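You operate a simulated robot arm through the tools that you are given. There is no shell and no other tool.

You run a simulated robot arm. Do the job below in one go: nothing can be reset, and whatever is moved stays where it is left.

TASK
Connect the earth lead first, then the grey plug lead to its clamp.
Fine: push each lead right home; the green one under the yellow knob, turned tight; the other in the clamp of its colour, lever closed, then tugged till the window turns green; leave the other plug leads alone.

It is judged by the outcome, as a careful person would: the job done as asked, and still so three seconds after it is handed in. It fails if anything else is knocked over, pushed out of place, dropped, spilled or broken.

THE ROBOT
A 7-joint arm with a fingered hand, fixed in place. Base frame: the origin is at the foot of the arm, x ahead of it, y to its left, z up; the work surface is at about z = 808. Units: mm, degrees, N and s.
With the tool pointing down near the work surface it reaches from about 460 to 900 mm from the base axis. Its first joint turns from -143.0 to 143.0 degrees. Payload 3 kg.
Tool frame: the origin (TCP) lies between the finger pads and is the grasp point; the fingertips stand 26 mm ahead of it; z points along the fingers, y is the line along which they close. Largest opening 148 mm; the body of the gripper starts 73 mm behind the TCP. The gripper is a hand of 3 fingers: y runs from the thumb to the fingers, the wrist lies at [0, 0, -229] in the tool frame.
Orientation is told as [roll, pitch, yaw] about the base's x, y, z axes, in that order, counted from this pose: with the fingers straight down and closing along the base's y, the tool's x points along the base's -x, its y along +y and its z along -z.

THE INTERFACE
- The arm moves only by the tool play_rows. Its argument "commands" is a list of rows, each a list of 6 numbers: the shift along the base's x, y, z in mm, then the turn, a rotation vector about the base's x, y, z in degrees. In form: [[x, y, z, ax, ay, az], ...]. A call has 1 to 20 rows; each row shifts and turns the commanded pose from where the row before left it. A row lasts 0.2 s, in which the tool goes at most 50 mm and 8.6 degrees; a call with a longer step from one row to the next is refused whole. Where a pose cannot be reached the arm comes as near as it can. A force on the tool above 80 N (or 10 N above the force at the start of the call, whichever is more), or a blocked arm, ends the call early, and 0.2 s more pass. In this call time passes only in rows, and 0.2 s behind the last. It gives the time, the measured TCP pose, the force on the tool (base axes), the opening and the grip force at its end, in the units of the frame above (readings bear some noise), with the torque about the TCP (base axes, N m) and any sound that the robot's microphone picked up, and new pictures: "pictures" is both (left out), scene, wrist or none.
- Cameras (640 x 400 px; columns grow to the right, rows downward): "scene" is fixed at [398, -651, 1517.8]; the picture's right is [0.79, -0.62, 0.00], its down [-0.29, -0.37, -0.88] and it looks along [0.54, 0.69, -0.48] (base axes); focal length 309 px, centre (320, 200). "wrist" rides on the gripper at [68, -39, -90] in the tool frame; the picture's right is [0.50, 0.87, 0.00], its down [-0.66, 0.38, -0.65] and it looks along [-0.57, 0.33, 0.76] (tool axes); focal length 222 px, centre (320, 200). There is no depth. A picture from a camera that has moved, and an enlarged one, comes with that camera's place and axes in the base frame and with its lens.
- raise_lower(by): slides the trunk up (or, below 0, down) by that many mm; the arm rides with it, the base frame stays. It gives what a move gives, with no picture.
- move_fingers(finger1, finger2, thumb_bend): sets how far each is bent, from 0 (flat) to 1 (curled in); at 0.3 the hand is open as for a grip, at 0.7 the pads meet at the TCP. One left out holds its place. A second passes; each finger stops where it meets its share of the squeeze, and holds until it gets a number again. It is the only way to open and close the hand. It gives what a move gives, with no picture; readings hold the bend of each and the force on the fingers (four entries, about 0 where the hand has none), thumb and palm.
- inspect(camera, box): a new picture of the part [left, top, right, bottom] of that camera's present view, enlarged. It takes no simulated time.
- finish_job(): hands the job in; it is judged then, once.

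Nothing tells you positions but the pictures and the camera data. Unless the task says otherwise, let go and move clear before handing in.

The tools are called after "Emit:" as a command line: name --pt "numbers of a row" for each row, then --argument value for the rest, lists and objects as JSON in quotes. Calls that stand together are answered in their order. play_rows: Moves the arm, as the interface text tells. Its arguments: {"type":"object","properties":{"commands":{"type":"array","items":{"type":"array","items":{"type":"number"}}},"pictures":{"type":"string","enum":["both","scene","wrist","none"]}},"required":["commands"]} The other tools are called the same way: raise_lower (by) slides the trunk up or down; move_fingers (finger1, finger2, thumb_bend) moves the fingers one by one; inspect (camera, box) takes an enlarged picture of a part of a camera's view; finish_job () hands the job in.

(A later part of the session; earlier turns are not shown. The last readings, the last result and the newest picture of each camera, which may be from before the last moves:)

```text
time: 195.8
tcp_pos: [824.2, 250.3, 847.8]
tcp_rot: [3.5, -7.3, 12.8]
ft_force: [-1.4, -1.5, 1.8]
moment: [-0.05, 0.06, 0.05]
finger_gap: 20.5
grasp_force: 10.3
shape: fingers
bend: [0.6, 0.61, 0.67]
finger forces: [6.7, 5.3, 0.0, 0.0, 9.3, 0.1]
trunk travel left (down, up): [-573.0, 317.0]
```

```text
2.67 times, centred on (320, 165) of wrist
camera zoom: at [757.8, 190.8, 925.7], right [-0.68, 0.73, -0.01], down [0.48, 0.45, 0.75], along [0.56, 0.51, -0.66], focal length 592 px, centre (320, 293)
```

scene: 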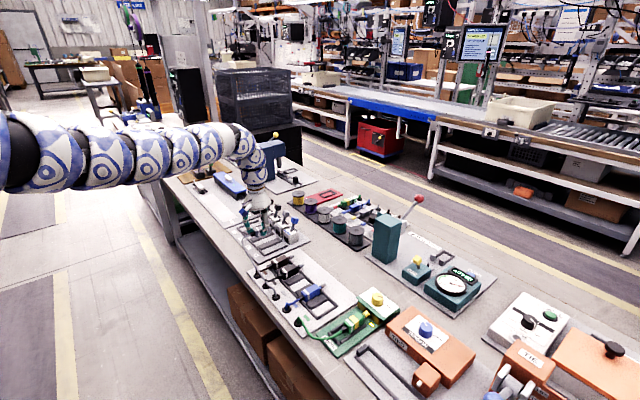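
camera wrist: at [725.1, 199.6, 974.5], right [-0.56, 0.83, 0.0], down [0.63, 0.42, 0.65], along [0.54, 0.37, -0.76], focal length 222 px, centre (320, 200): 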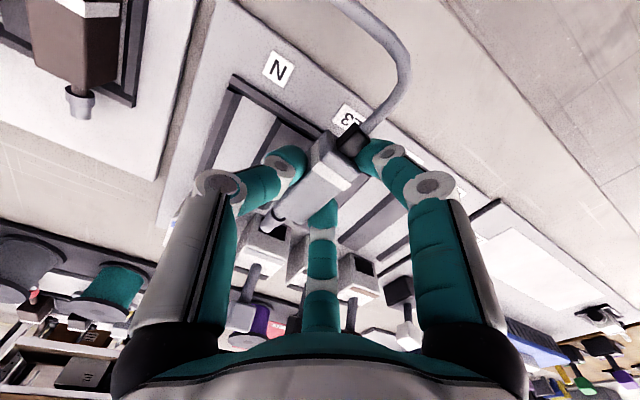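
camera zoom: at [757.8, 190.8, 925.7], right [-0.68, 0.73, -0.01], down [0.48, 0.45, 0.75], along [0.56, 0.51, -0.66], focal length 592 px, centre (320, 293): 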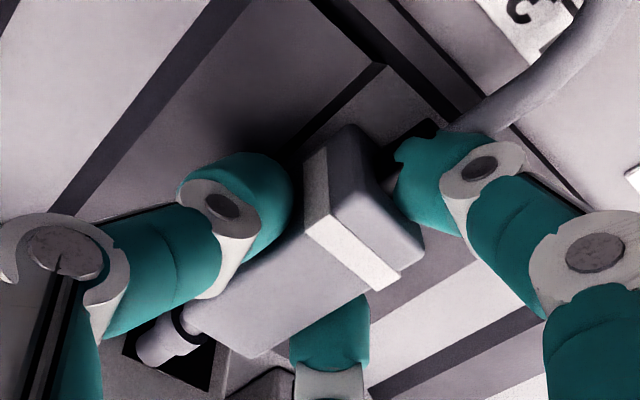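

The pin is entering the grey clamp's opening. Continuing forward.

Emit:
play_rows --pt "3 0 0 0 0 0" --pt "3 0 0 0 0 0" --pt "3 0 0 0 0 0" --pt "0 0 0 0 0 0" --pictures "none"

Emit:
play_rows --pt "3 0 0 0 0 0" --pt "3 0 0 0 0 0" --pt "0 0 0 0 0 0" --pictures "none"

Emit:
inspect --camera "scene" --box '[250, 212, 290, 242]'

Emit:
inspect --camera "wrist" --box '[250, 90, 390, 240]'

```text
time: 196.8
tcp_pos: [833.8, 249.6, 849.2]
tcp_rot: [3.5, -7.3, 12.8]
ft_force: [0.1, -0.7, 0.0]
moment: [-0.01, 0.06, 0.03]
finger_gap: 20.5
grasp_force: 10.2
shape: fingers
bend: [0.6, 0.61, 0.68]
finger forces: [5.7, 5.5, 0.0, 0.0, 8.5, 0.1]
trunk travel left (down, up): [-573.0, 317.0]
```

```text
time: 197.7
tcp_pos: [840.5, 250.5, 848.5]
tcp_rot: [3.5, -7.3, 12.8]
ft_force: [0.7, -1.1, 0.3]
moment: [0.01, 0.02, 0.01]
finger_gap: 20.5
grasp_force: 9.3
shape: fingers
bend: [0.6, 0.61, 0.68]
finger forces: [5.4, 5.5, 0.0, 0.0, 8.4, 0.0]
trunk travel left (down, up): [-573.0, 317.0]
```

```text
13.33 times, centred on (270, 227) of scene
camera zoom: at [398.0, -651.0, 1517.8], right [0.79, -0.62, 0.0], down [-0.29, -0.37, -0.88], along [0.54, 0.69, -0.48], focal length 4125 px, centre (987, -160)
```

zoom: 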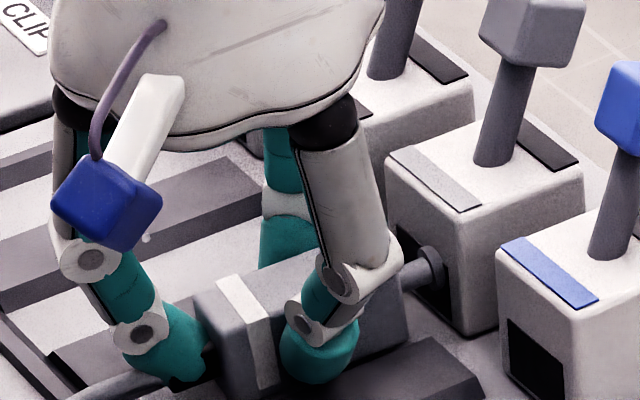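

```text
2.67 times, centred on (320, 165) of wrist
camera zoom: at [773.9, 190.3, 926.2], right [-0.68, 0.73, -0.01], down [0.48, 0.45, 0.75], along [0.56, 0.51, -0.66], focal length 592 px, centre (320, 293)
```

zoom: 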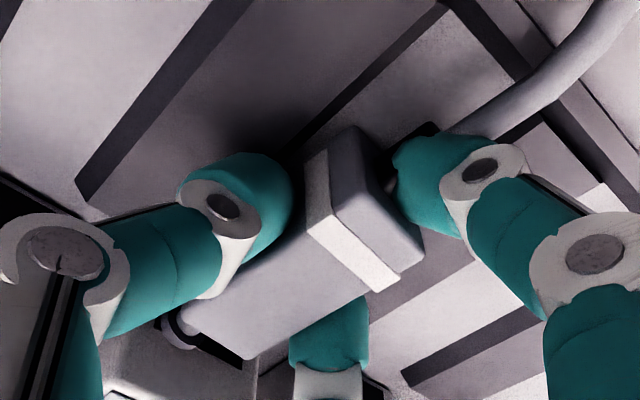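

Going in smoothly. Continue until it stops.

Emit:
play_rows --pt "3 0 0 0 0 0" --pt "3 0 0 0 0 0" --pt "0 0 0 0 0 0" --pictures "none"

Emit:
play_rows --pt "2 0 0 0 0 0" --pt "2 0 0 0 0 0" --pt "0 0 0 0 0 0" --pictures "none"

Emit:
inspect --camera "scene" --box '[250, 212, 290, 242]'

Emit:
inspect --camera "wrist" --box '[250, 90, 390, 240]'

```text
time: 198.4
tcp_pos: [844.1, 250.2, 847.1]
tcp_rot: [3.5, -7.2, 12.8]
ft_force: [-9.3, -1.3, 0.0]
moment: [-0.03, 0.23, 0.01]
finger_gap: 21.0
grasp_force: 10.7
shape: fingers
bend: [0.6, 0.61, 0.68]
finger forces: [7.2, 5.4, 0.0, 0.0, 9.7, 0.0]
trunk travel left (down, up): [-573.0, 317.0]
```

```text
time: 199.2
tcp_pos: [848.2, 250.8, 847.6]
tcp_rot: [3.6, -7.3, 12.8]
ft_force: [-21.0, -3.9, 3.3]
moment: [-0.07, 0.59, -0.03]
finger_gap: 23.7
grasp_force: 14.4
shape: fingers
bend: [0.58, 0.62, 0.68]
finger forces: [9.9, 5.5, 0.1, 0.0, 13.4, 0.0]
trunk travel left (down, up): [-573.0, 317.0]
```

```text
13.33 times, centred on (270, 227) of scene
camera zoom: at [398.0, -651.0, 1517.8], right [0.79, -0.62, 0.0], down [-0.29, -0.37, -0.88], along [0.54, 0.69, -0.48], focal length 4125 px, centre (987, -160)
```

zoom: 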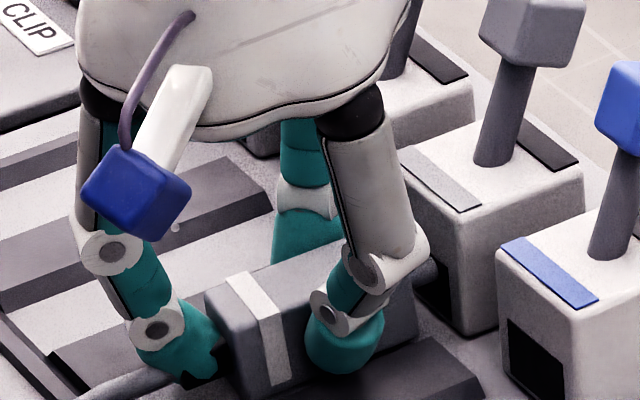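

```text
2.67 times, centred on (320, 165) of wrist
camera zoom: at [782.1, 190.1, 926.1], right [-0.68, 0.73, -0.01], down [0.48, 0.46, 0.75], along [0.56, 0.51, -0.66], focal length 592 px, centre (320, 293)
```

zoom: 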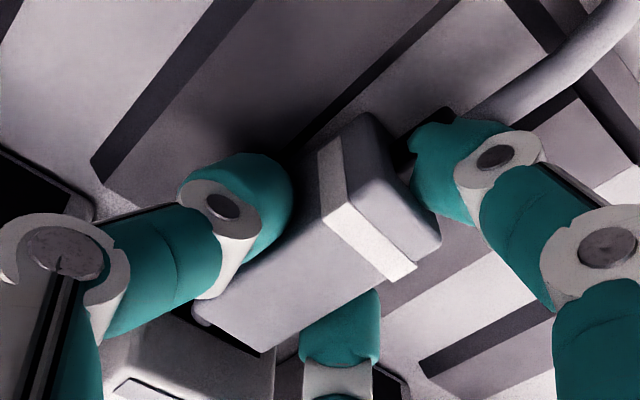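

It stops firmly at 21 N with the pin ~20 mm inside – same depth as the earth slot – so it's home. I'll release and lift clear to check.

Emit:
play_rows --pt "-2 0 0 0 0 0" --pt "0 0 0 0 0 0" --pictures "none"

Emit:
move_fingers --finger1 0.53 --finger2 0.57 --thumb_bend 0.57

Emit:
inspect --camera "wrist" --box '[220, 80, 420, 240]'

Emit:
inspect --camera "scene" --box '[250, 212, 290, 242]'

```text
time: 199.8
tcp_pos: [848.5, 250.7, 849.1]
tcp_rot: [3.5, -7.4, 12.8]
ft_force: [-13.1, -1.8, -1.4]
moment: [-0.05, 0.41, 0.05]
finger_gap: 23.6
grasp_force: 12.4
shape: fingers
bend: [0.59, 0.62, 0.68]
finger forces: [7.8, 6.0, 0.0, 0.0, 10.7, 0.1]
trunk travel left (down, up): [-573.0, 317.0]
```

```text
time: 200.8
tcp_pos: [847.5, 250.4, 848.2]
tcp_rot: [3.5, -7.4, 12.8]
ft_force: [2.6, -0.6, 6.4]
moment: [-0.22, -0.18, 0.08]
finger_gap: 47.1
grasp_force: 3.6
shape: fingers
bend: [0.53, 0.56, 0.56]
finger forces: [0.1, 0.2, 0.1, 0.0, 7.3, 0.0]
trunk travel left (down, up): [-573.0, 317.0]
```

```text
2.50 times, centred on (320, 160) of wrist
camera zoom: at [781.7, 189.7, 926.4], right [-0.68, 0.73, -0.01], down [0.47, 0.45, 0.75], along [0.56, 0.51, -0.66], focal length 555 px, centre (320, 300)
```

zoom: 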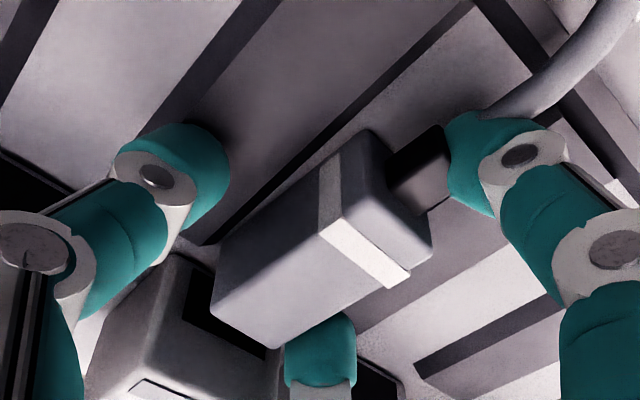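

```text
13.33 times, centred on (270, 227) of scene
camera zoom: at [398.0, -651.0, 1517.8], right [0.79, -0.62, 0.0], down [-0.29, -0.37, -0.88], along [0.54, 0.69, -0.48], focal length 4125 px, centre (987, -160)
```

zoom: 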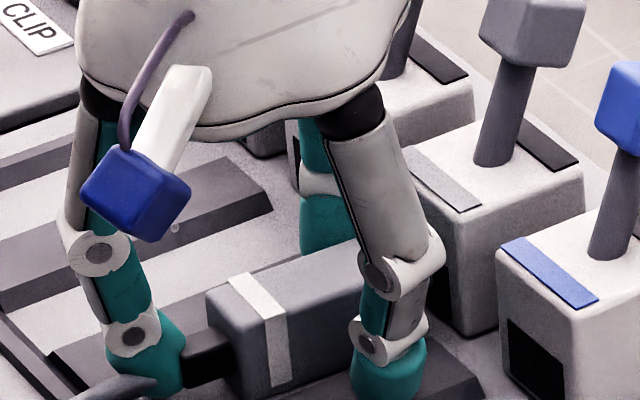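

Released; the plug stays in the clamp. Lifting clear with the trunk.

Emit:
raise_lower --by 70

Emit:
inspect --camera "wrist" --box '[200, 60, 420, 220]'

Emit:
inspect --camera "scene" --box '[250, 205, 300, 245]'

```text
time: 201.9
tcp_pos: [849.3, 249.9, 918.4]
tcp_rot: [3.4, -7.2, 12.8]
ft_force: [0.3, -1.1, 0.6]
moment: [-0.01, -0.02, -0.02]
finger_gap: 47.2
grasp_force: 0.0
shape: fingers
bend: [0.53, 0.56, 0.56]
finger forces: [0.0, 0.1, 0.0, 0.0, 0.0, 0.1]
trunk travel left (down, up): [-643.0, 247.0]
```

```text
2.50 times, centred on (310, 140) of wrist
camera zoom: at [781.6, 189.9, 995.3], right [-0.68, 0.73, -0.01], down [0.48, 0.45, 0.75], along [0.56, 0.51, -0.66], focal length 555 px, centre (345, 350)
```

zoom: 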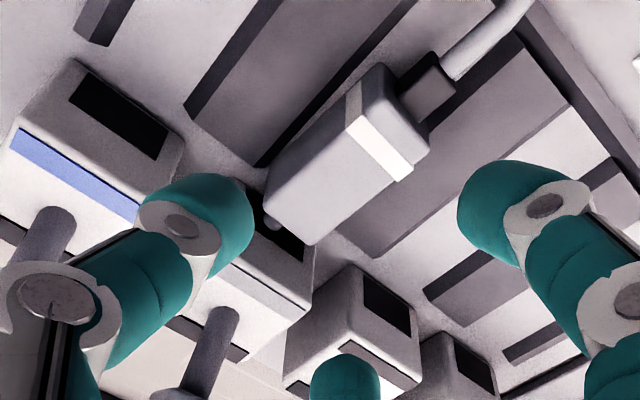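

```text
10.00 times, centred on (275, 225) of scene
camera zoom: at [398.0, -651.0, 1517.8], right [0.79, -0.62, 0.0], down [-0.29, -0.37, -0.88], along [0.54, 0.69, -0.48], focal length 3094 px, centre (770, -50)
```

zoom: 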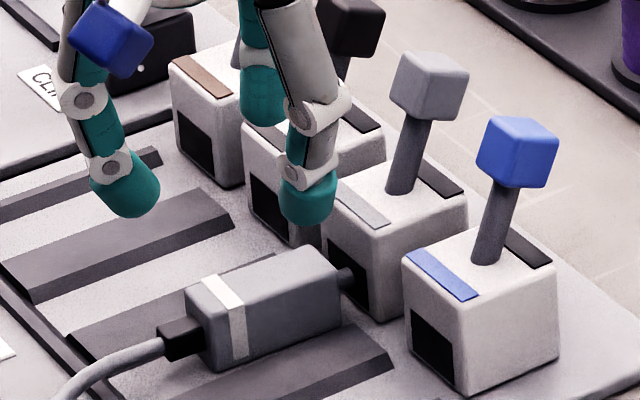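

The grey plug sits in its channel with the pin in the grey clamp. To be sure it is right home I'll give it a straddling push from behind, as with the earth lead.

Emit:
play_rows --pt "-10 1 0 0 0 5" --pt "-12 1 0 0 0 6" --pt "-12 0.5 0 0 0 6" --pt "-8 0 0 0 0 0" --pt "0 0 0 0 0 0" --pictures "none"

Emit:
move_fingers --finger1 0.0 --finger2 0.66 --thumb_bend 0.655

Emit:
raise_lower --by -40

Emit:
inspect --camera "wrist" --box '[200, 80, 420, 240]'

Emit:
inspect --camera "scene" --box '[240, 205, 300, 250]'

```text
time: 203.1
tcp_pos: [806.2, 251.5, 917.1]
tcp_rot: [3.5, -7.2, 29.8]
ft_force: [-0.1, -0.1, 0.2]
moment: [-0.01, -0.02, 0.0]
finger_gap: 47.0
grasp_force: 0.0
shape: fingers
bend: [0.53, 0.56, 0.56]
finger forces: [0.0, 0.0, 0.0, 0.0, 0.0, 0.0]
trunk travel left (down, up): [-643.0, 247.0]
```

```text
time: 204.1
tcp_pos: [805.8, 251.8, 915.7]
tcp_rot: [3.5, -7.3, 29.9]
ft_force: [0.7, -0.1, -0.2]
moment: [0.02, 0.0, -0.01]
finger_gap: 109.1
grasp_force: 0.0
shape: fingers
bend: [0.0, 0.66, 0.65]
finger forces: [0.0, 0.1, 0.0, 0.0, 0.0, 0.0]
trunk travel left (down, up): [-643.0, 247.0]
```

```text
time: 205.0
tcp_pos: [805.7, 252.8, 876.9]
tcp_rot: [3.5, -7.3, 29.7]
ft_force: [0.4, 0.1, -0.3]
moment: [0.02, 0.02, -0.03]
finger_gap: 109.3
grasp_force: 0.1
shape: fingers
bend: [0.0, 0.66, 0.65]
finger forces: [0.0, 0.0, 0.0, 0.0, 0.1, 0.0]
trunk travel left (down, up): [-603.0, 287.0]
```

```text
2.50 times, centred on (310, 160) of wrist
camera zoom: at [760.1, 175.4, 955.0], right [-0.87, 0.5, -0.01], down [0.32, 0.57, 0.75], along [0.38, 0.65, -0.66], focal length 555 px, centre (345, 300)
```

zoom: 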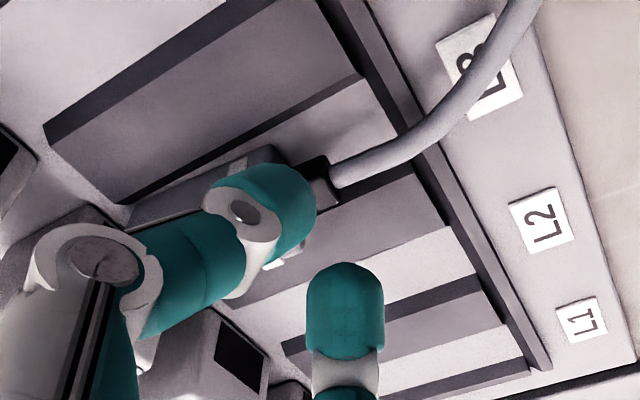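

```text
8.89 times, centred on (270, 228) of scene
camera zoom: at [398.0, -651.0, 1517.8], right [0.79, -0.62, 0.0], down [-0.29, -0.37, -0.88], along [0.54, 0.69, -0.48], focal length 2750 px, centre (764, -44)
```

zoom: 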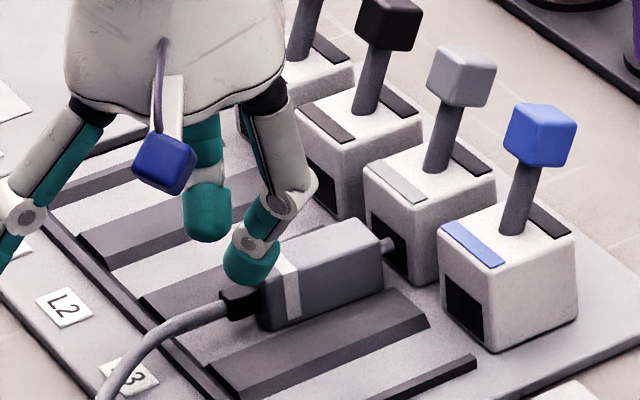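

I need to shift back 10 mm and 5.5 mm to -y so the digits straddle the cable relief; then down.

Emit:
play_rows --pt "-8 -3 0 0 0 0" --pt "-6 -2.5 0 0 0 0" --pt "0 0 0 0 0 0" --pictures "none"

Emit:
raise_lower --by -16

Emit:
inspect --camera "wrist" --box '[200, 80, 420, 240]'

Emit:
inspect --camera "scene" --box '[240, 205, 300, 250]'

```text
time: 205.8
tcp_pos: [792.2, 247.0, 877.0]
tcp_rot: [3.4, -7.4, 29.8]
ft_force: [-0.2, 0.6, -0.3]
moment: [-0.01, -0.04, 0.01]
finger_gap: 108.7
grasp_force: 0.1
shape: fingers
bend: [0.0, 0.66, 0.65]
finger forces: [0.1, 0.1, 0.0, 0.0, 0.0, 0.0]
trunk travel left (down, up): [-603.0, 287.0]
```

```text
time: 206.4
tcp_pos: [791.3, 245.8, 860.1]
tcp_rot: [3.4, -7.3, 29.8]
ft_force: [-0.1, 0.9, -0.3]
moment: [-0.02, -0.01, 0.02]
finger_gap: 109.2
grasp_force: 0.0
shape: fingers
bend: [0.0, 0.66, 0.65]
finger forces: [0.0, 0.0, 0.0, 0.1, 0.1, 0.0]
trunk travel left (down, up): [-587.0, 303.0]
```

```text
2.50 times, centred on (310, 160) of wrist
camera zoom: at [745.6, 169.8, 938.4], right [-0.87, 0.5, -0.01], down [0.32, 0.57, 0.75], along [0.38, 0.65, -0.66], focal length 555 px, centre (345, 300)
```

zoom: 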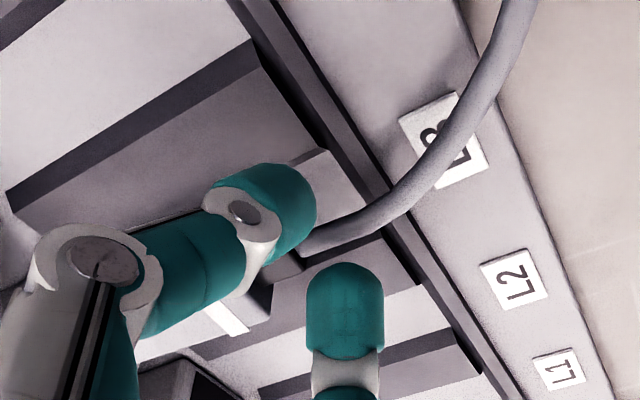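

```text
8.89 times, centred on (270, 228) of scene
camera zoom: at [398.0, -651.0, 1517.8], right [0.79, -0.62, 0.0], down [-0.29, -0.37, -0.88], along [0.54, 0.69, -0.48], focal length 2750 px, centre (764, -44)
```

zoom: 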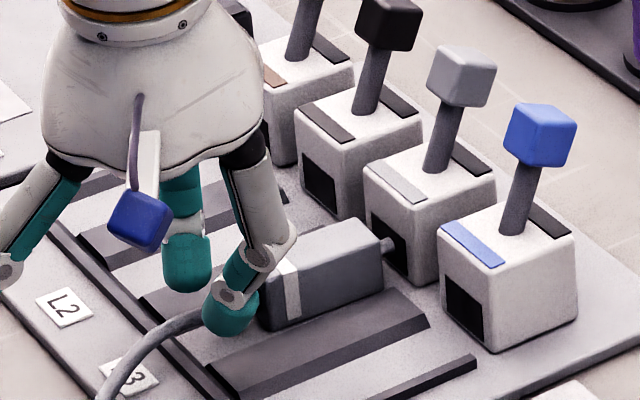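

The cable lies between the two digits. Lowering the last bit and pushing forward.

Emit:
raise_lower --by -8

Emit:
play_rows --pt "3 0 0 0 0 0" --pt "3 0 0 0 0 0" --pt "3 0 0 0 0 0" --pt "0 0 0 0 0 0" --pictures "none"

Emit:
play_rows --pt "3 0 0 0 0 0" --pt "3 0 0 0 0 0" --pt "0 0 0 0 0 0" --pictures "none"

Emit:
inspect --camera "wrist" --box '[200, 80, 420, 240]'

Emit:
inspect --camera "scene" --box '[250, 205, 300, 245]'

```text
time: 207.0
tcp_pos: [791.2, 246.4, 853.3]
tcp_rot: [3.4, -7.3, 29.8]
ft_force: [-0.2, 1.1, 0.8]
moment: [0.01, -0.02, 0.01]
finger_gap: 108.9
grasp_force: 0.0
shape: fingers
bend: [0.0, 0.66, 0.65]
finger forces: [0.0, 0.0, 0.0, 0.0, 0.0, 0.0]
trunk travel left (down, up): [-579.0, 311.0]
```

```text
time: 208.0
tcp_pos: [798.8, 246.0, 853.0]
tcp_rot: [3.5, -7.3, 29.8]
ft_force: [0.0, 0.1, 0.8]
moment: [0.01, -0.03, -0.01]
finger_gap: 109.0
grasp_force: 0.1
shape: fingers
bend: [0.0, 0.66, 0.65]
finger forces: [0.1, 0.0, 0.0, 0.1, 0.0, 0.1]
trunk travel left (down, up): [-579.0, 311.0]
```

```text
time: 208.8
tcp_pos: [806.3, 247.5, 851.1]
tcp_rot: [3.6, -7.3, 29.7]
ft_force: [-0.4, -0.8, 0.7]
moment: [0.0, 0.0, 0.0]
finger_gap: 108.8
grasp_force: 0.1
shape: fingers
bend: [0.0, 0.66, 0.65]
finger forces: [0.0, 0.1, 0.1, 0.0, 0.0, 0.0]
trunk travel left (down, up): [-579.0, 311.0]
```

```text
2.50 times, centred on (310, 160) of wrist
camera zoom: at [760.2, 169.8, 929.8], right [-0.87, 0.5, -0.01], down [0.32, 0.57, 0.75], along [0.38, 0.65, -0.66], focal length 555 px, centre (345, 300)
```

zoom: 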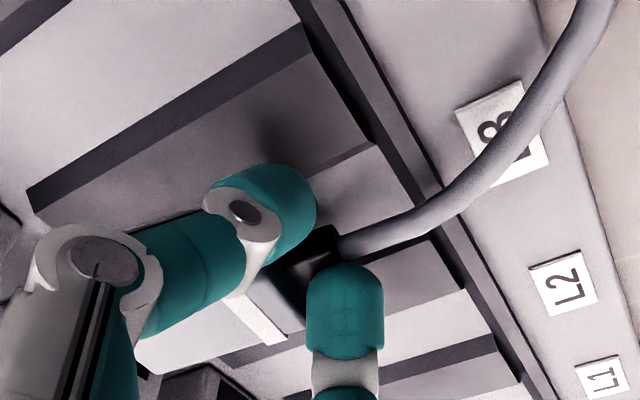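

```text
10.00 times, centred on (275, 225) of scene
camera zoom: at [398.0, -651.0, 1517.8], right [0.79, -0.62, 0.0], down [-0.29, -0.37, -0.88], along [0.54, 0.69, -0.48], focal length 3094 px, centre (770, -50)
```

zoom: 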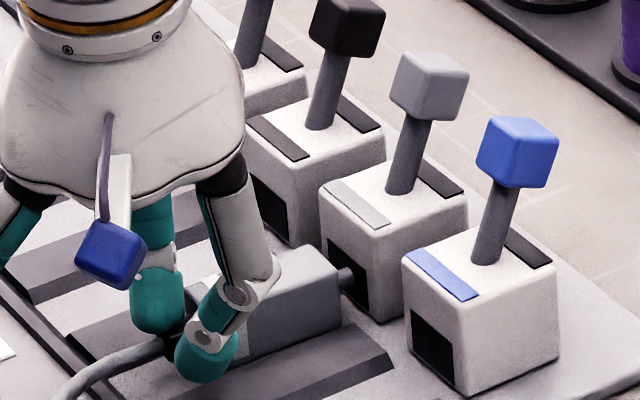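

Emit:
play_rows --pt "3 0 0 0 0 0" --pt "2 0 0 0 0 0" --pt "0 0 0 0 0 0" --pictures "none"

Emit:
play_rows --pt "2 0 0 0 0 0" --pt "2 0 0 0 0 0" --pt "0 0 0 0 0 0" --pictures "none"

Emit:
inspect --camera "scene" --box '[250, 205, 300, 245]'

Emit:
inspect --camera "wrist" --box '[200, 80, 420, 240]'

```text
time: 209.6
tcp_pos: [811.7, 247.0, 853.5]
tcp_rot: [3.6, -7.3, 29.8]
ft_force: [-0.7, 0.1, 0.6]
moment: [0.01, -0.04, 0.03]
finger_gap: 108.9
grasp_force: 0.3
shape: fingers
bend: [0.0, 0.66, 0.65]
finger forces: [0.1, 0.4, 0.1, 0.0, 0.0, 0.1]
trunk travel left (down, up): [-579.0, 311.0]
```

```text
time: 210.4
tcp_pos: [815.2, 245.4, 853.0]
tcp_rot: [3.5, -7.3, 29.8]
ft_force: [-3.3, 0.5, 0.6]
moment: [0.02, 0.06, 0.04]
finger_gap: 108.8
grasp_force: 1.7
shape: fingers
bend: [0.0, 0.67, 0.65]
finger forces: [0.0, 3.0, 0.0, 0.0, 0.0, 0.1]
trunk travel left (down, up): [-579.0, 311.0]
```

```text
10.00 times, centred on (275, 225) of scene
camera zoom: at [398.0, -651.0, 1517.8], right [0.79, -0.62, 0.0], down [-0.29, -0.37, -0.88], along [0.54, 0.69, -0.48], focal length 3094 px, centre (770, -50)
```

zoom: 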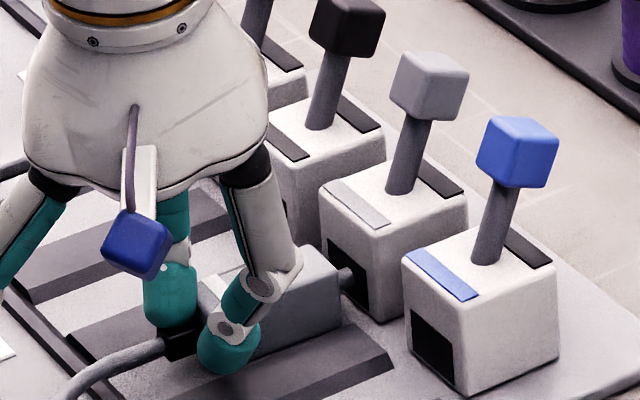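

```text
2.50 times, centred on (310, 160) of wrist
camera zoom: at [769.6, 169.5, 929.9], right [-0.87, 0.5, -0.01], down [0.32, 0.57, 0.75], along [0.38, 0.65, -0.66], focal length 555 px, centre (345, 300)
```

zoom: 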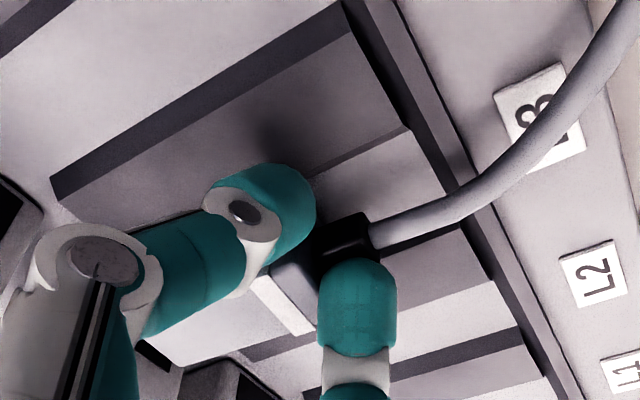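

Emit:
play_rows --pt "-2 0 0 0 0 0" --pt "0 0 0 0 0 6" --pt "2 0 0 0 0 0" --pt "2 0 0 0 0 0" --pt "0 0 0 0 0 0" --pictures "none"

Emit:
play_rows --pt "2 0 0 0 0 0" --pt "1 0 0 0 0 0" --pt "0 0 0 0 0 0" --pictures "none"

Emit:
inspect --camera "scene" --box '[250, 205, 300, 245]'

```text
time: 211.6
tcp_pos: [817.5, 246.8, 853.1]
tcp_rot: [3.5, -7.3, 35.8]
ft_force: [-3.2, -0.7, -0.3]
moment: [0.0, 0.08, -0.01]
finger_gap: 108.8
grasp_force: 0.7
shape: fingers
bend: [0.0, 0.68, 0.65]
finger forces: [0.0, 2.8, 0.1, 0.0, 0.0, 0.0]
trunk travel left (down, up): [-579.0, 311.0]
```

```text
time: 212.4
tcp_pos: [820.6, 246.4, 852.6]
tcp_rot: [3.5, -7.3, 35.7]
ft_force: [-4.9, -1.1, 0.9]
moment: [0.01, 0.05, 0.05]
finger_gap: 109.0
grasp_force: 2.3
shape: fingers
bend: [0.0, 0.68, 0.65]
finger forces: [0.1, 4.5, 0.1, 0.1, 0.1, 0.0]
trunk travel left (down, up): [-579.0, 311.0]
```

```text
10.00 times, centred on (275, 225) of scene
camera zoom: at [398.0, -651.0, 1517.8], right [0.79, -0.62, 0.0], down [-0.29, -0.37, -0.88], along [0.54, 0.69, -0.48], focal length 3094 px, centre (770, -50)
```

zoom: 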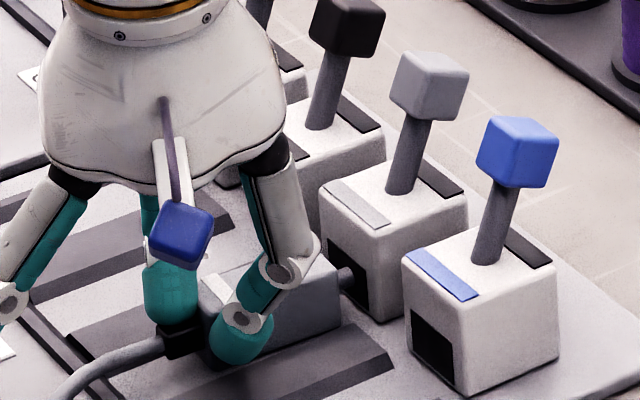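

Emit:
inspect --camera "wrist" --box '[200, 80, 420, 240]'

Emit:
inspect --camera "scene" --box '[255, 220, 290, 246]'

```text
2.50 times, centred on (310, 160) of wrist
camera zoom: at [782.6, 165.4, 930.6], right [-0.91, 0.41, -0.01], down [0.26, 0.6, 0.75], along [0.31, 0.69, -0.66], focal length 555 px, centre (345, 300)
```

zoom: 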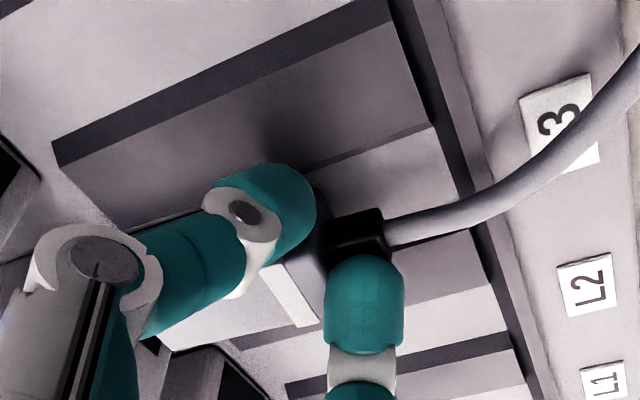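

```text
15.38 times, centred on (272, 233) of scene
camera zoom: at [398.0, -651.0, 1517.8], right [0.79, -0.62, 0.0], down [-0.29, -0.37, -0.88], along [0.54, 0.69, -0.48], focal length 4760 px, centre (1051, -308)
```

zoom: 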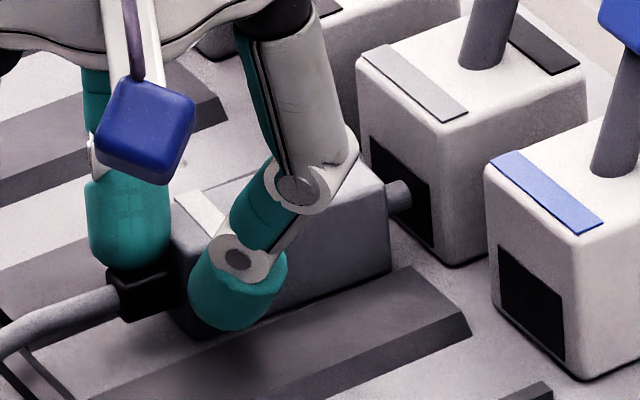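

The hand is ~6 mm too far to -y (thumb beside the body). Backing off, shifting +6 mm and retrying.

Emit:
play_rows --pt "-8 0 0 0 0 0" --pt "-10 0 0 0 0 0" --pt "-8 0 0 0 0 -6" --pt "0 3 0 0 0 0" --pt "0 3.5 0 0 0 0" --pt "0 0 0 0 0 0" --pictures "none"

Emit:
inspect --camera "scene" --box '[250, 215, 290, 246]'

Emit:
inspect --camera "wrist" --box '[200, 80, 420, 240]'

```text
time: 213.8
tcp_pos: [795.3, 252.7, 851.5]
tcp_rot: [3.4, -7.3, 29.8]
ft_force: [0.7, 0.1, -0.2]
moment: [0.02, 0.01, 0.01]
finger_gap: 109.1
grasp_force: 0.0
shape: fingers
bend: [0.0, 0.66, 0.65]
finger forces: [0.0, 0.0, 0.1, 0.0, 0.0, 0.0]
trunk travel left (down, up): [-579.0, 311.0]
```

```text
12.90 times, centred on (270, 230) of scene
camera zoom: at [398.0, -651.0, 1517.8], right [0.79, -0.62, 0.0], down [-0.29, -0.37, -0.88], along [0.54, 0.69, -0.48], focal length 3992 px, centre (965, -194)
```

zoom: 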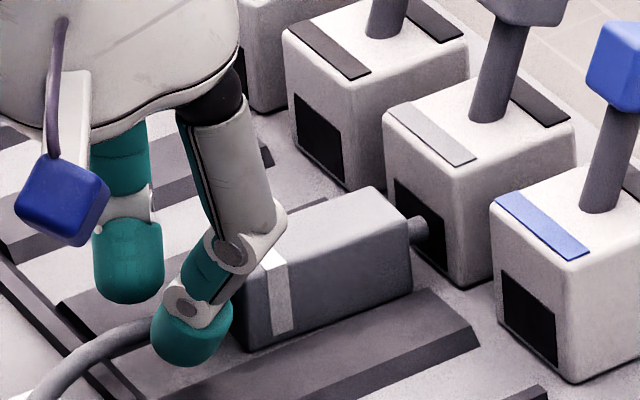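

```text
2.50 times, centred on (310, 160) of wrist
camera zoom: at [748.9, 176.6, 930.5], right [-0.87, 0.5, -0.01], down [0.32, 0.57, 0.75], along [0.38, 0.65, -0.66], focal length 555 px, centre (345, 300)
```

zoom: 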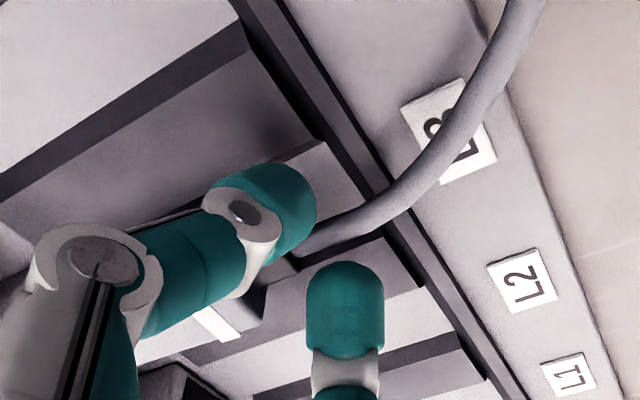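

Emit:
play_rows --pt "4 0 0 0 0 0" --pt "4 0 0 0 0 0" --pt "4 0 0 0 0 0" --pt "2 0 0 0 0 0" --pt "0 0 0 0 0 0" --pictures "none"

Emit:
play_rows --pt "2 0 0 0 0 0" --pt "2 0 0 0 0 0" --pt "0 0 0 0 0 0" --pictures "none"

Emit:
inspect --camera "scene" --box '[250, 215, 290, 246]'

Emit:
inspect --camera "wrist" --box '[200, 80, 420, 240]'

```text
time: 215.0
tcp_pos: [808.7, 253.3, 852.4]
tcp_rot: [3.6, -7.3, 29.8]
ft_force: [0.6, 0.5, 1.2]
moment: [0.01, -0.01, -0.01]
finger_gap: 109.0
grasp_force: 0.1
shape: fingers
bend: [0.0, 0.66, 0.65]
finger forces: [0.1, 0.0, 0.0, 0.0, 0.1, 0.1]
trunk travel left (down, up): [-579.0, 311.0]
```

```text
time: 215.8
tcp_pos: [812.4, 253.2, 852.9]
tcp_rot: [3.6, -7.3, 29.8]
ft_force: [-1.5, -0.4, -0.1]
moment: [0.02, 0.06, -0.02]
finger_gap: 108.6
grasp_force: 0.6
shape: fingers
bend: [0.0, 0.66, 0.65]
finger forces: [0.0, 0.6, 0.0, 0.0, 1.0, 0.1]
trunk travel left (down, up): [-579.0, 311.0]
```

```text
12.90 times, centred on (270, 230) of scene
camera zoom: at [398.0, -651.0, 1517.8], right [0.79, -0.62, 0.0], down [-0.29, -0.37, -0.88], along [0.54, 0.69, -0.48], focal length 3992 px, centre (965, -194)
```

zoom: 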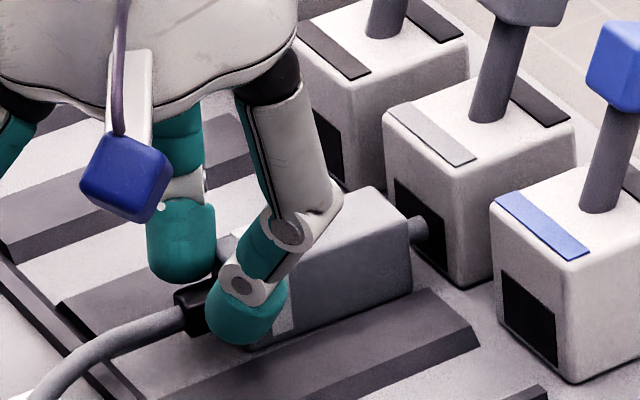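

```text
2.50 times, centred on (310, 160) of wrist
camera zoom: at [766.9, 176.2, 930.4], right [-0.87, 0.5, -0.01], down [0.32, 0.57, 0.75], along [0.38, 0.65, -0.66], focal length 555 px, centre (345, 300)
```

zoom: 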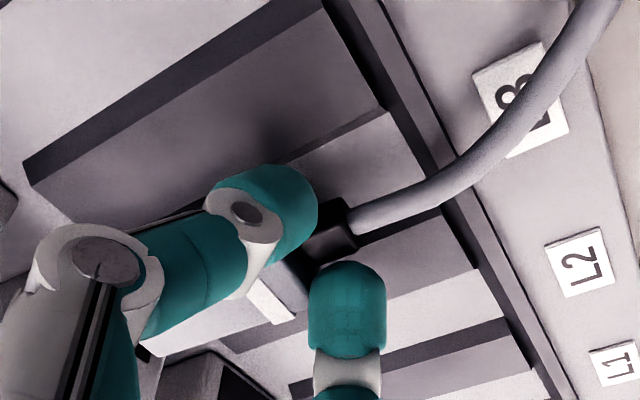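

Both digits now bear on the back of the plug. Pushing firmly.

Emit:
play_rows --pt "2 0 0 0 0 0" --pt "0 0 0 0 0 0" --pictures "none"

Emit:
play_rows --pt "2 0 0 0 0 0" --pt "0 0 0 0 0 0" --pictures "none"

Emit:
play_rows --pt "2 0 0 0 0 0" --pt "0 0 0 0 0 0" --pictures "none"

Emit:
inspect --camera "scene" --box '[250, 215, 290, 246]'

```text
time: 216.4
tcp_pos: [814.3, 252.9, 852.2]
tcp_rot: [3.5, -7.2, 29.7]
ft_force: [-5.5, -1.8, 0.2]
moment: [0.0, 0.08, -0.04]
finger_gap: 108.6
grasp_force: 3.0
shape: fingers
bend: [0.0, 0.66, 0.65]
finger forces: [0.0, 1.6, 0.1, 0.0, 4.0, 0.1]
trunk travel left (down, up): [-579.0, 311.0]
```

```text
time: 217.0
tcp_pos: [814.8, 252.3, 853.1]
tcp_rot: [3.4, -7.3, 29.8]
ft_force: [-11.1, -2.5, 0.6]
moment: [-0.07, 0.22, -0.07]
finger_gap: 107.8
grasp_force: 6.2
shape: fingers
bend: [0.0, 0.67, 0.66]
finger forces: [0.1, 2.7, 0.1, 0.1, 9.5, 0.0]
trunk travel left (down, up): [-579.0, 311.0]
```

```text
time: 217.6
tcp_pos: [816.7, 251.6, 853.1]
tcp_rot: [3.5, -7.3, 29.8]
ft_force: [-19.1, -4.9, 2.4]
moment: [-0.14, 0.32, -0.04]
finger_gap: 107.1
grasp_force: 8.8
shape: fingers
bend: [0.0, 0.67, 0.66]
finger forces: [0.0, 4.0, 0.0, 0.1, 13.2, 0.1]
trunk travel left (down, up): [-579.0, 311.0]
```

```text
12.90 times, centred on (270, 230) of scene
camera zoom: at [398.0, -651.0, 1517.8], right [0.79, -0.62, 0.0], down [-0.29, -0.37, -0.88], along [0.54, 0.69, -0.48], focal length 3992 px, centre (965, -194)
```

zoom: 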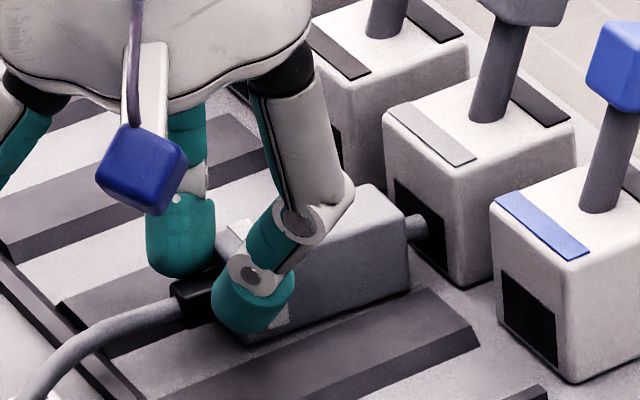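

It's at a firm stop (19 N) – the grey plug is home. Now I'll withdraw and look at the lever from closer to plan closing it.

Emit:
play_rows --pt "-6 0 0 0 0 0" --pt "-10 0 0 0 0 0" --pt "-6 0 0 0 0 0" --pt "0 0 0 0 0 0" --pictures "none"

Emit:
raise_lower --by 110

Emit:
move_fingers --finger1 0.5 --finger2 0.5 --thumb_bend 0.5

Emit:
inspect --camera "scene" --box '[250, 195, 310, 245]'

Emit:
inspect --camera "wrist" --box '[160, 40, 420, 220]'

```text
time: 218.6
tcp_pos: [796.7, 251.3, 852.7]
tcp_rot: [3.5, -7.3, 29.8]
ft_force: [-0.3, 0.2, 0.2]
moment: [0.0, -0.03, 0.01]
finger_gap: 108.6
grasp_force: 0.1
shape: fingers
bend: [0.0, 0.66, 0.65]
finger forces: [0.0, 0.0, 0.0, 0.0, 0.1, 0.1]
trunk travel left (down, up): [-579.0, 311.0]
```

```text
time: 220.0
tcp_pos: [796.6, 252.6, 962.3]
tcp_rot: [3.5, -7.4, 29.7]
ft_force: [0.7, -0.1, 0.2]
moment: [-0.02, -0.02, 0.04]
finger_gap: 108.9
grasp_force: 0.2
shape: fingers
bend: [0.0, 0.66, 0.65]
finger forces: [0.1, 0.1, 0.1, 0.1, 0.1, 0.1]
trunk travel left (down, up): [-689.0, 201.0]
```

```text
time: 221.0
tcp_pos: [796.2, 252.2, 962.8]
tcp_rot: [3.5, -7.3, 29.8]
ft_force: [0.1, -0.4, -0.2]
moment: [0.01, 0.02, 0.02]
finger_gap: 62.4
grasp_force: 0.0
shape: fingers
bend: [0.5, 0.5, 0.5]
finger forces: [0.0, 0.0, 0.0, 0.0, 0.0, 0.1]
trunk travel left (down, up): [-689.0, 201.0]
```

```text
8.00 times, centred on (280, 220) of scene
camera zoom: at [398.0, -651.0, 1517.8], right [0.79, -0.62, 0.0], down [-0.29, -0.37, -0.88], along [0.54, 0.69, -0.48], focal length 2475 px, centre (640, 40)
```

zoom: 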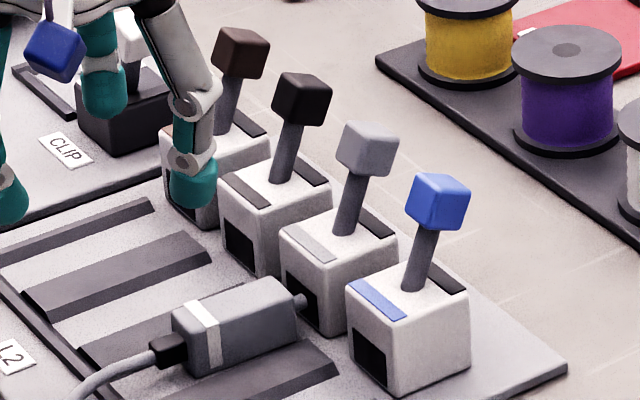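

```text
2.22 times, centred on (290, 130) of wrist
camera zoom: at [750.5, 175.5, 1040.5], right [-0.87, 0.5, -0.01], down [0.32, 0.57, 0.75], along [0.38, 0.65, -0.66], focal length 494 px, centre (387, 356)
```

zoom: 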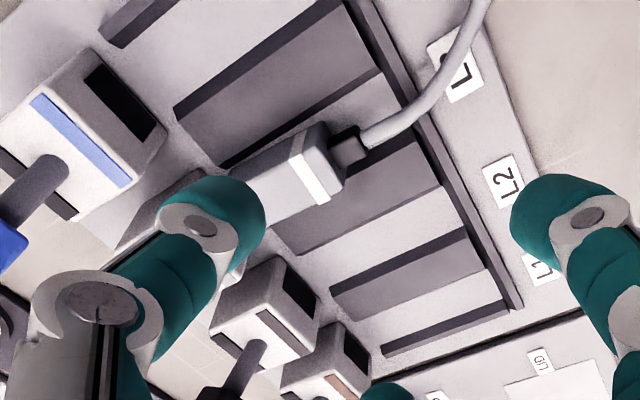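

The grey plug is in the clamp of its colour. Next the lever: I'll re-orient the hand (yaw 0, tilted ~27° outward for reach) at a safe height and look at the lever.

Emit:
play_rows --pt "0 0 15 -3.3 2.3 0" --pt "0 0 15 -3.4 2.3 0" --pt "0 0 0 0 0 -7.5" --pt "0 0 0 0 0 -7.5" --pt "0 0 0 0 0 -7.5" --pt "0 0 0 0 0 -7.4" --pt "0 0 0 3.3 -5.9 0" --pt "0 0 0 3.3 -5.9 0" --pt "0 0 0 3.3 -5.9 0" --pt "0 0 0 3.3 -5.8 0" --pt "0 0 0 0 0 0" --pictures "wrist"

Emit:
inspect --camera "wrist" --box '[200, 60, 440, 240]'

```text
time: 223.4
tcp_pos: [796.2, 250.7, 992.3]
tcp_rot: [10.3, -17.5, -1.6]
ft_force: [-0.1, -0.6, 0.3]
moment: [-0.01, 0.02, -0.02]
finger_gap: 62.3
grasp_force: 0.1
shape: fingers
bend: [0.5, 0.5, 0.5]
finger forces: [0.1, 0.0, 0.0, 0.0, 0.1, 0.1]
out of reach, approached as far as the arm can: row 10
trunk travel left (down, up): [-689.0, 201.0]
camera wrist: at [706.0, 199.7, 1050.0], right [-0.5, 0.87, -0.01], down [0.42, 0.25, 0.88], along [0.76, 0.44, -0.48], focal length 222 px, centre (320, 200)
```

wrist: 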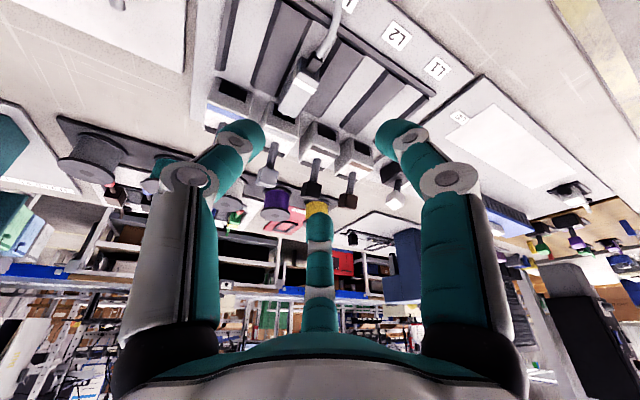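

```text
2.22 times, centred on (320, 150) of wrist
camera zoom: at [706.0, 199.7, 1050.0], right [-0.5, 0.87, -0.01], down [0.42, 0.25, 0.88], along [0.76, 0.44, -0.48], focal length 494 px, centre (320, 311)
```

zoom: 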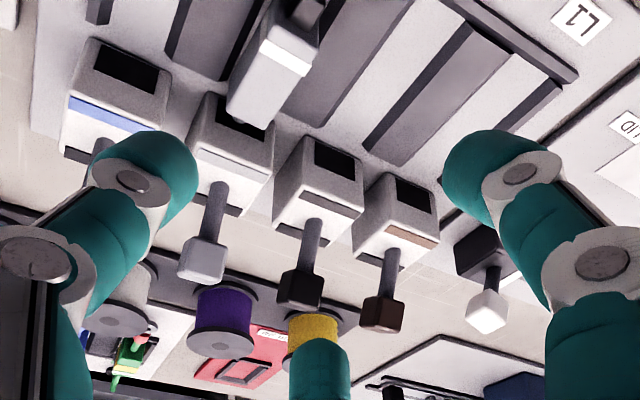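

The hand can reach the lever only when well tilted. I'll move up and outward, then lower the trunk by 100 mm for better reach.

Emit:
play_rows --pt "15 0 25 0 0 0" --pt "15 0 25 0 0 0" --pt "15 0 25 0 0 0" --pt "15 0 25 0 0 0" --pt "0 0 0 0 0 0" --pictures "none"

Emit:
raise_lower --by -100

Emit:
play_rows --pt "0 0 0 2 -3.5 0" --pt "0 0 0 2 -3.5 0" --pt "5 0 0 0 0 0" --pt "0 0 0 0 0 0" --pictures "wrist"

Emit:
inspect --camera "wrist" --box '[200, 80, 440, 260]'

```text
time: 224.6
tcp_pos: [856.0, 252.7, 1093.2]
tcp_rot: [10.2, -17.5, -1.4]
ft_force: [0.5, -0.2, 0.1]
moment: [0.02, 0.02, -0.01]
finger_gap: 62.4
grasp_force: 0.0
shape: fingers
bend: [0.5, 0.5, 0.5]
finger forces: [0.1, 0.0, 0.0, 0.0, 0.0, 0.1]
trunk travel left (down, up): [-689.0, 201.0]
```

```text
time: 225.9
tcp_pos: [857.0, 253.2, 992.8]
tcp_rot: [10.1, -17.5, -1.5]
ft_force: [-0.1, -0.2, 1.0]
moment: [-0.02, 0.02, -0.04]
finger_gap: 62.2
grasp_force: 0.1
shape: fingers
bend: [0.5, 0.5, 0.5]
finger forces: [0.0, 0.0, 0.0, 0.1, 0.1, 0.0]
trunk travel left (down, up): [-589.0, 301.0]
```

```text
time: 226.9
tcp_pos: [860.5, 252.2, 993.0]
tcp_rot: [14.7, -24.4, -3.0]
ft_force: [1.3, -0.2, -0.7]
moment: [-0.01, -0.01, -0.02]
finger_gap: 62.4
grasp_force: 0.1
shape: fingers
bend: [0.5, 0.5, 0.5]
finger forces: [0.1, 0.0, 0.0, 0.0, 0.1, 0.0]
trunk travel left (down, up): [-589.0, 301.0]
camera wrist: at [763.4, 198.0, 1035.1], right [-0.5, 0.87, -0.01], down [0.31, 0.18, 0.93], along [0.81, 0.47, -0.36], focal length 222 px, centre (320, 200)
```

wrist: 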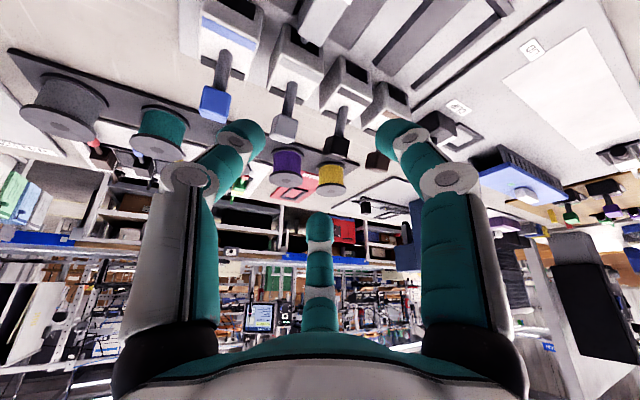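

```text
2.22 times, centred on (320, 170) of wrist
camera zoom: at [763.4, 198.0, 1035.1], right [-0.5, 0.87, -0.01], down [0.31, 0.18, 0.93], along [0.81, 0.47, -0.36], focal length 494 px, centre (320, 267)
```

zoom: 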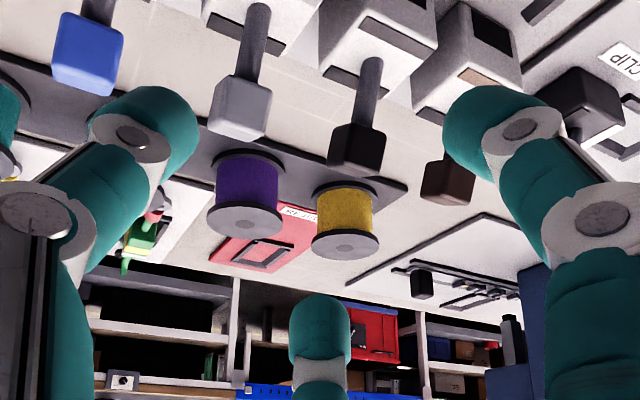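

I'll close the hand to a fist and approach the lever's knob from the front to feel which way it moves.

Emit:
move_fingers --finger1 0.7 --finger2 0.7 --thumb_bend 0.7

Emit:
play_rows --pt "5 -1 -20 0 0 0" --pt "5 -1 -20 0 0 0" --pt "5 -1 -20 0 0 0" --pt "5 0 -12 0 0 0" --pt "0 0 0 0 0 0" --pictures "wrist"

Emit:
inspect --camera "wrist" --box '[200, 100, 440, 260]'

Emit:
inspect --camera "scene" --box '[250, 185, 310, 235]'

```text
time: 227.9
tcp_pos: [860.3, 254.6, 993.5]
tcp_rot: [14.7, -24.4, -3.1]
ft_force: [0.7, -0.2, 0.3]
moment: [-0.01, 0.0, -0.01]
finger_gap: 0.2
grasp_force: 0.0
shape: fingers
bend: [0.69, 0.69, 0.7]
finger forces: [0.1, 0.1, 0.0, 0.0, 0.1, 0.0]
trunk travel left (down, up): [-589.0, 301.0]
```

```text
time: 229.1
tcp_pos: [881.2, 248.4, 920.2]
tcp_rot: [14.7, -24.5, -3.1]
ft_force: [0.1, -0.1, 0.8]
moment: [0.01, 0.0, 0.01]
finger_gap: 0.3
grasp_force: 0.1
shape: fingers
bend: [0.69, 0.69, 0.7]
finger forces: [0.1, 0.1, 0.1, 0.0, 0.0, 0.0]
trunk travel left (down, up): [-589.0, 301.0]
camera wrist: at [784.6, 193.8, 963.2], right [-0.5, 0.87, -0.01], down [0.3, 0.18, 0.93], along [0.81, 0.47, -0.36], focal length 222 px, centre (320, 200)
```

wrist: 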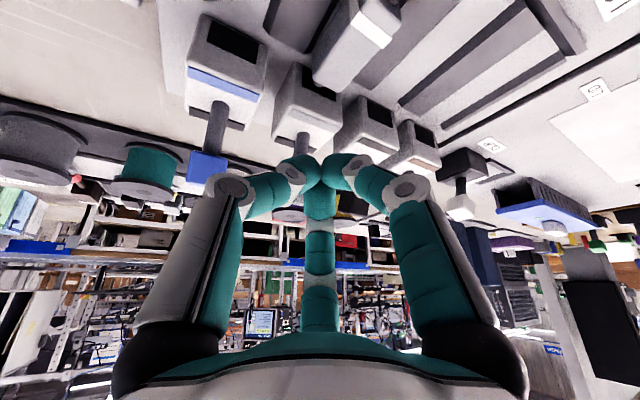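

```text
2.50 times, centred on (320, 180) of wrist
camera zoom: at [784.6, 193.8, 963.2], right [-0.5, 0.87, -0.01], down [0.3, 0.18, 0.93], along [0.81, 0.47, -0.36], focal length 555 px, centre (320, 250)
```

zoom: 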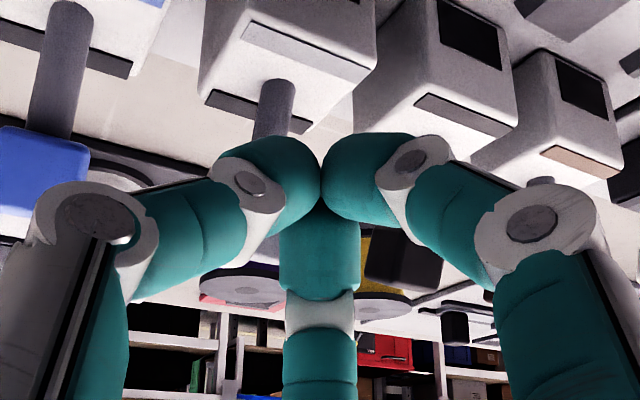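

```text
8.00 times, centred on (280, 210) of scene
camera zoom: at [398.0, -651.0, 1517.8], right [0.79, -0.62, 0.0], down [-0.29, -0.37, -0.88], along [0.54, 0.69, -0.48], focal length 2475 px, centre (640, 120)
```

zoom: 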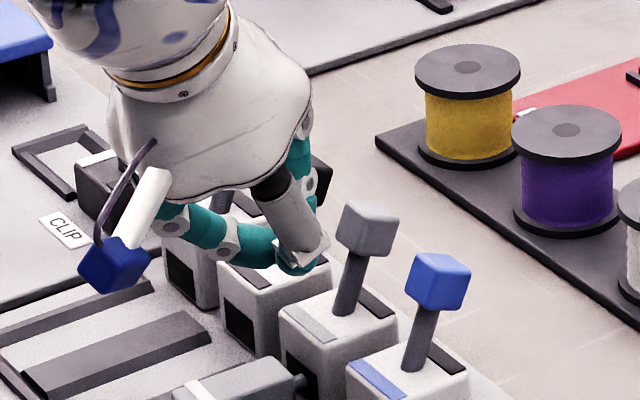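

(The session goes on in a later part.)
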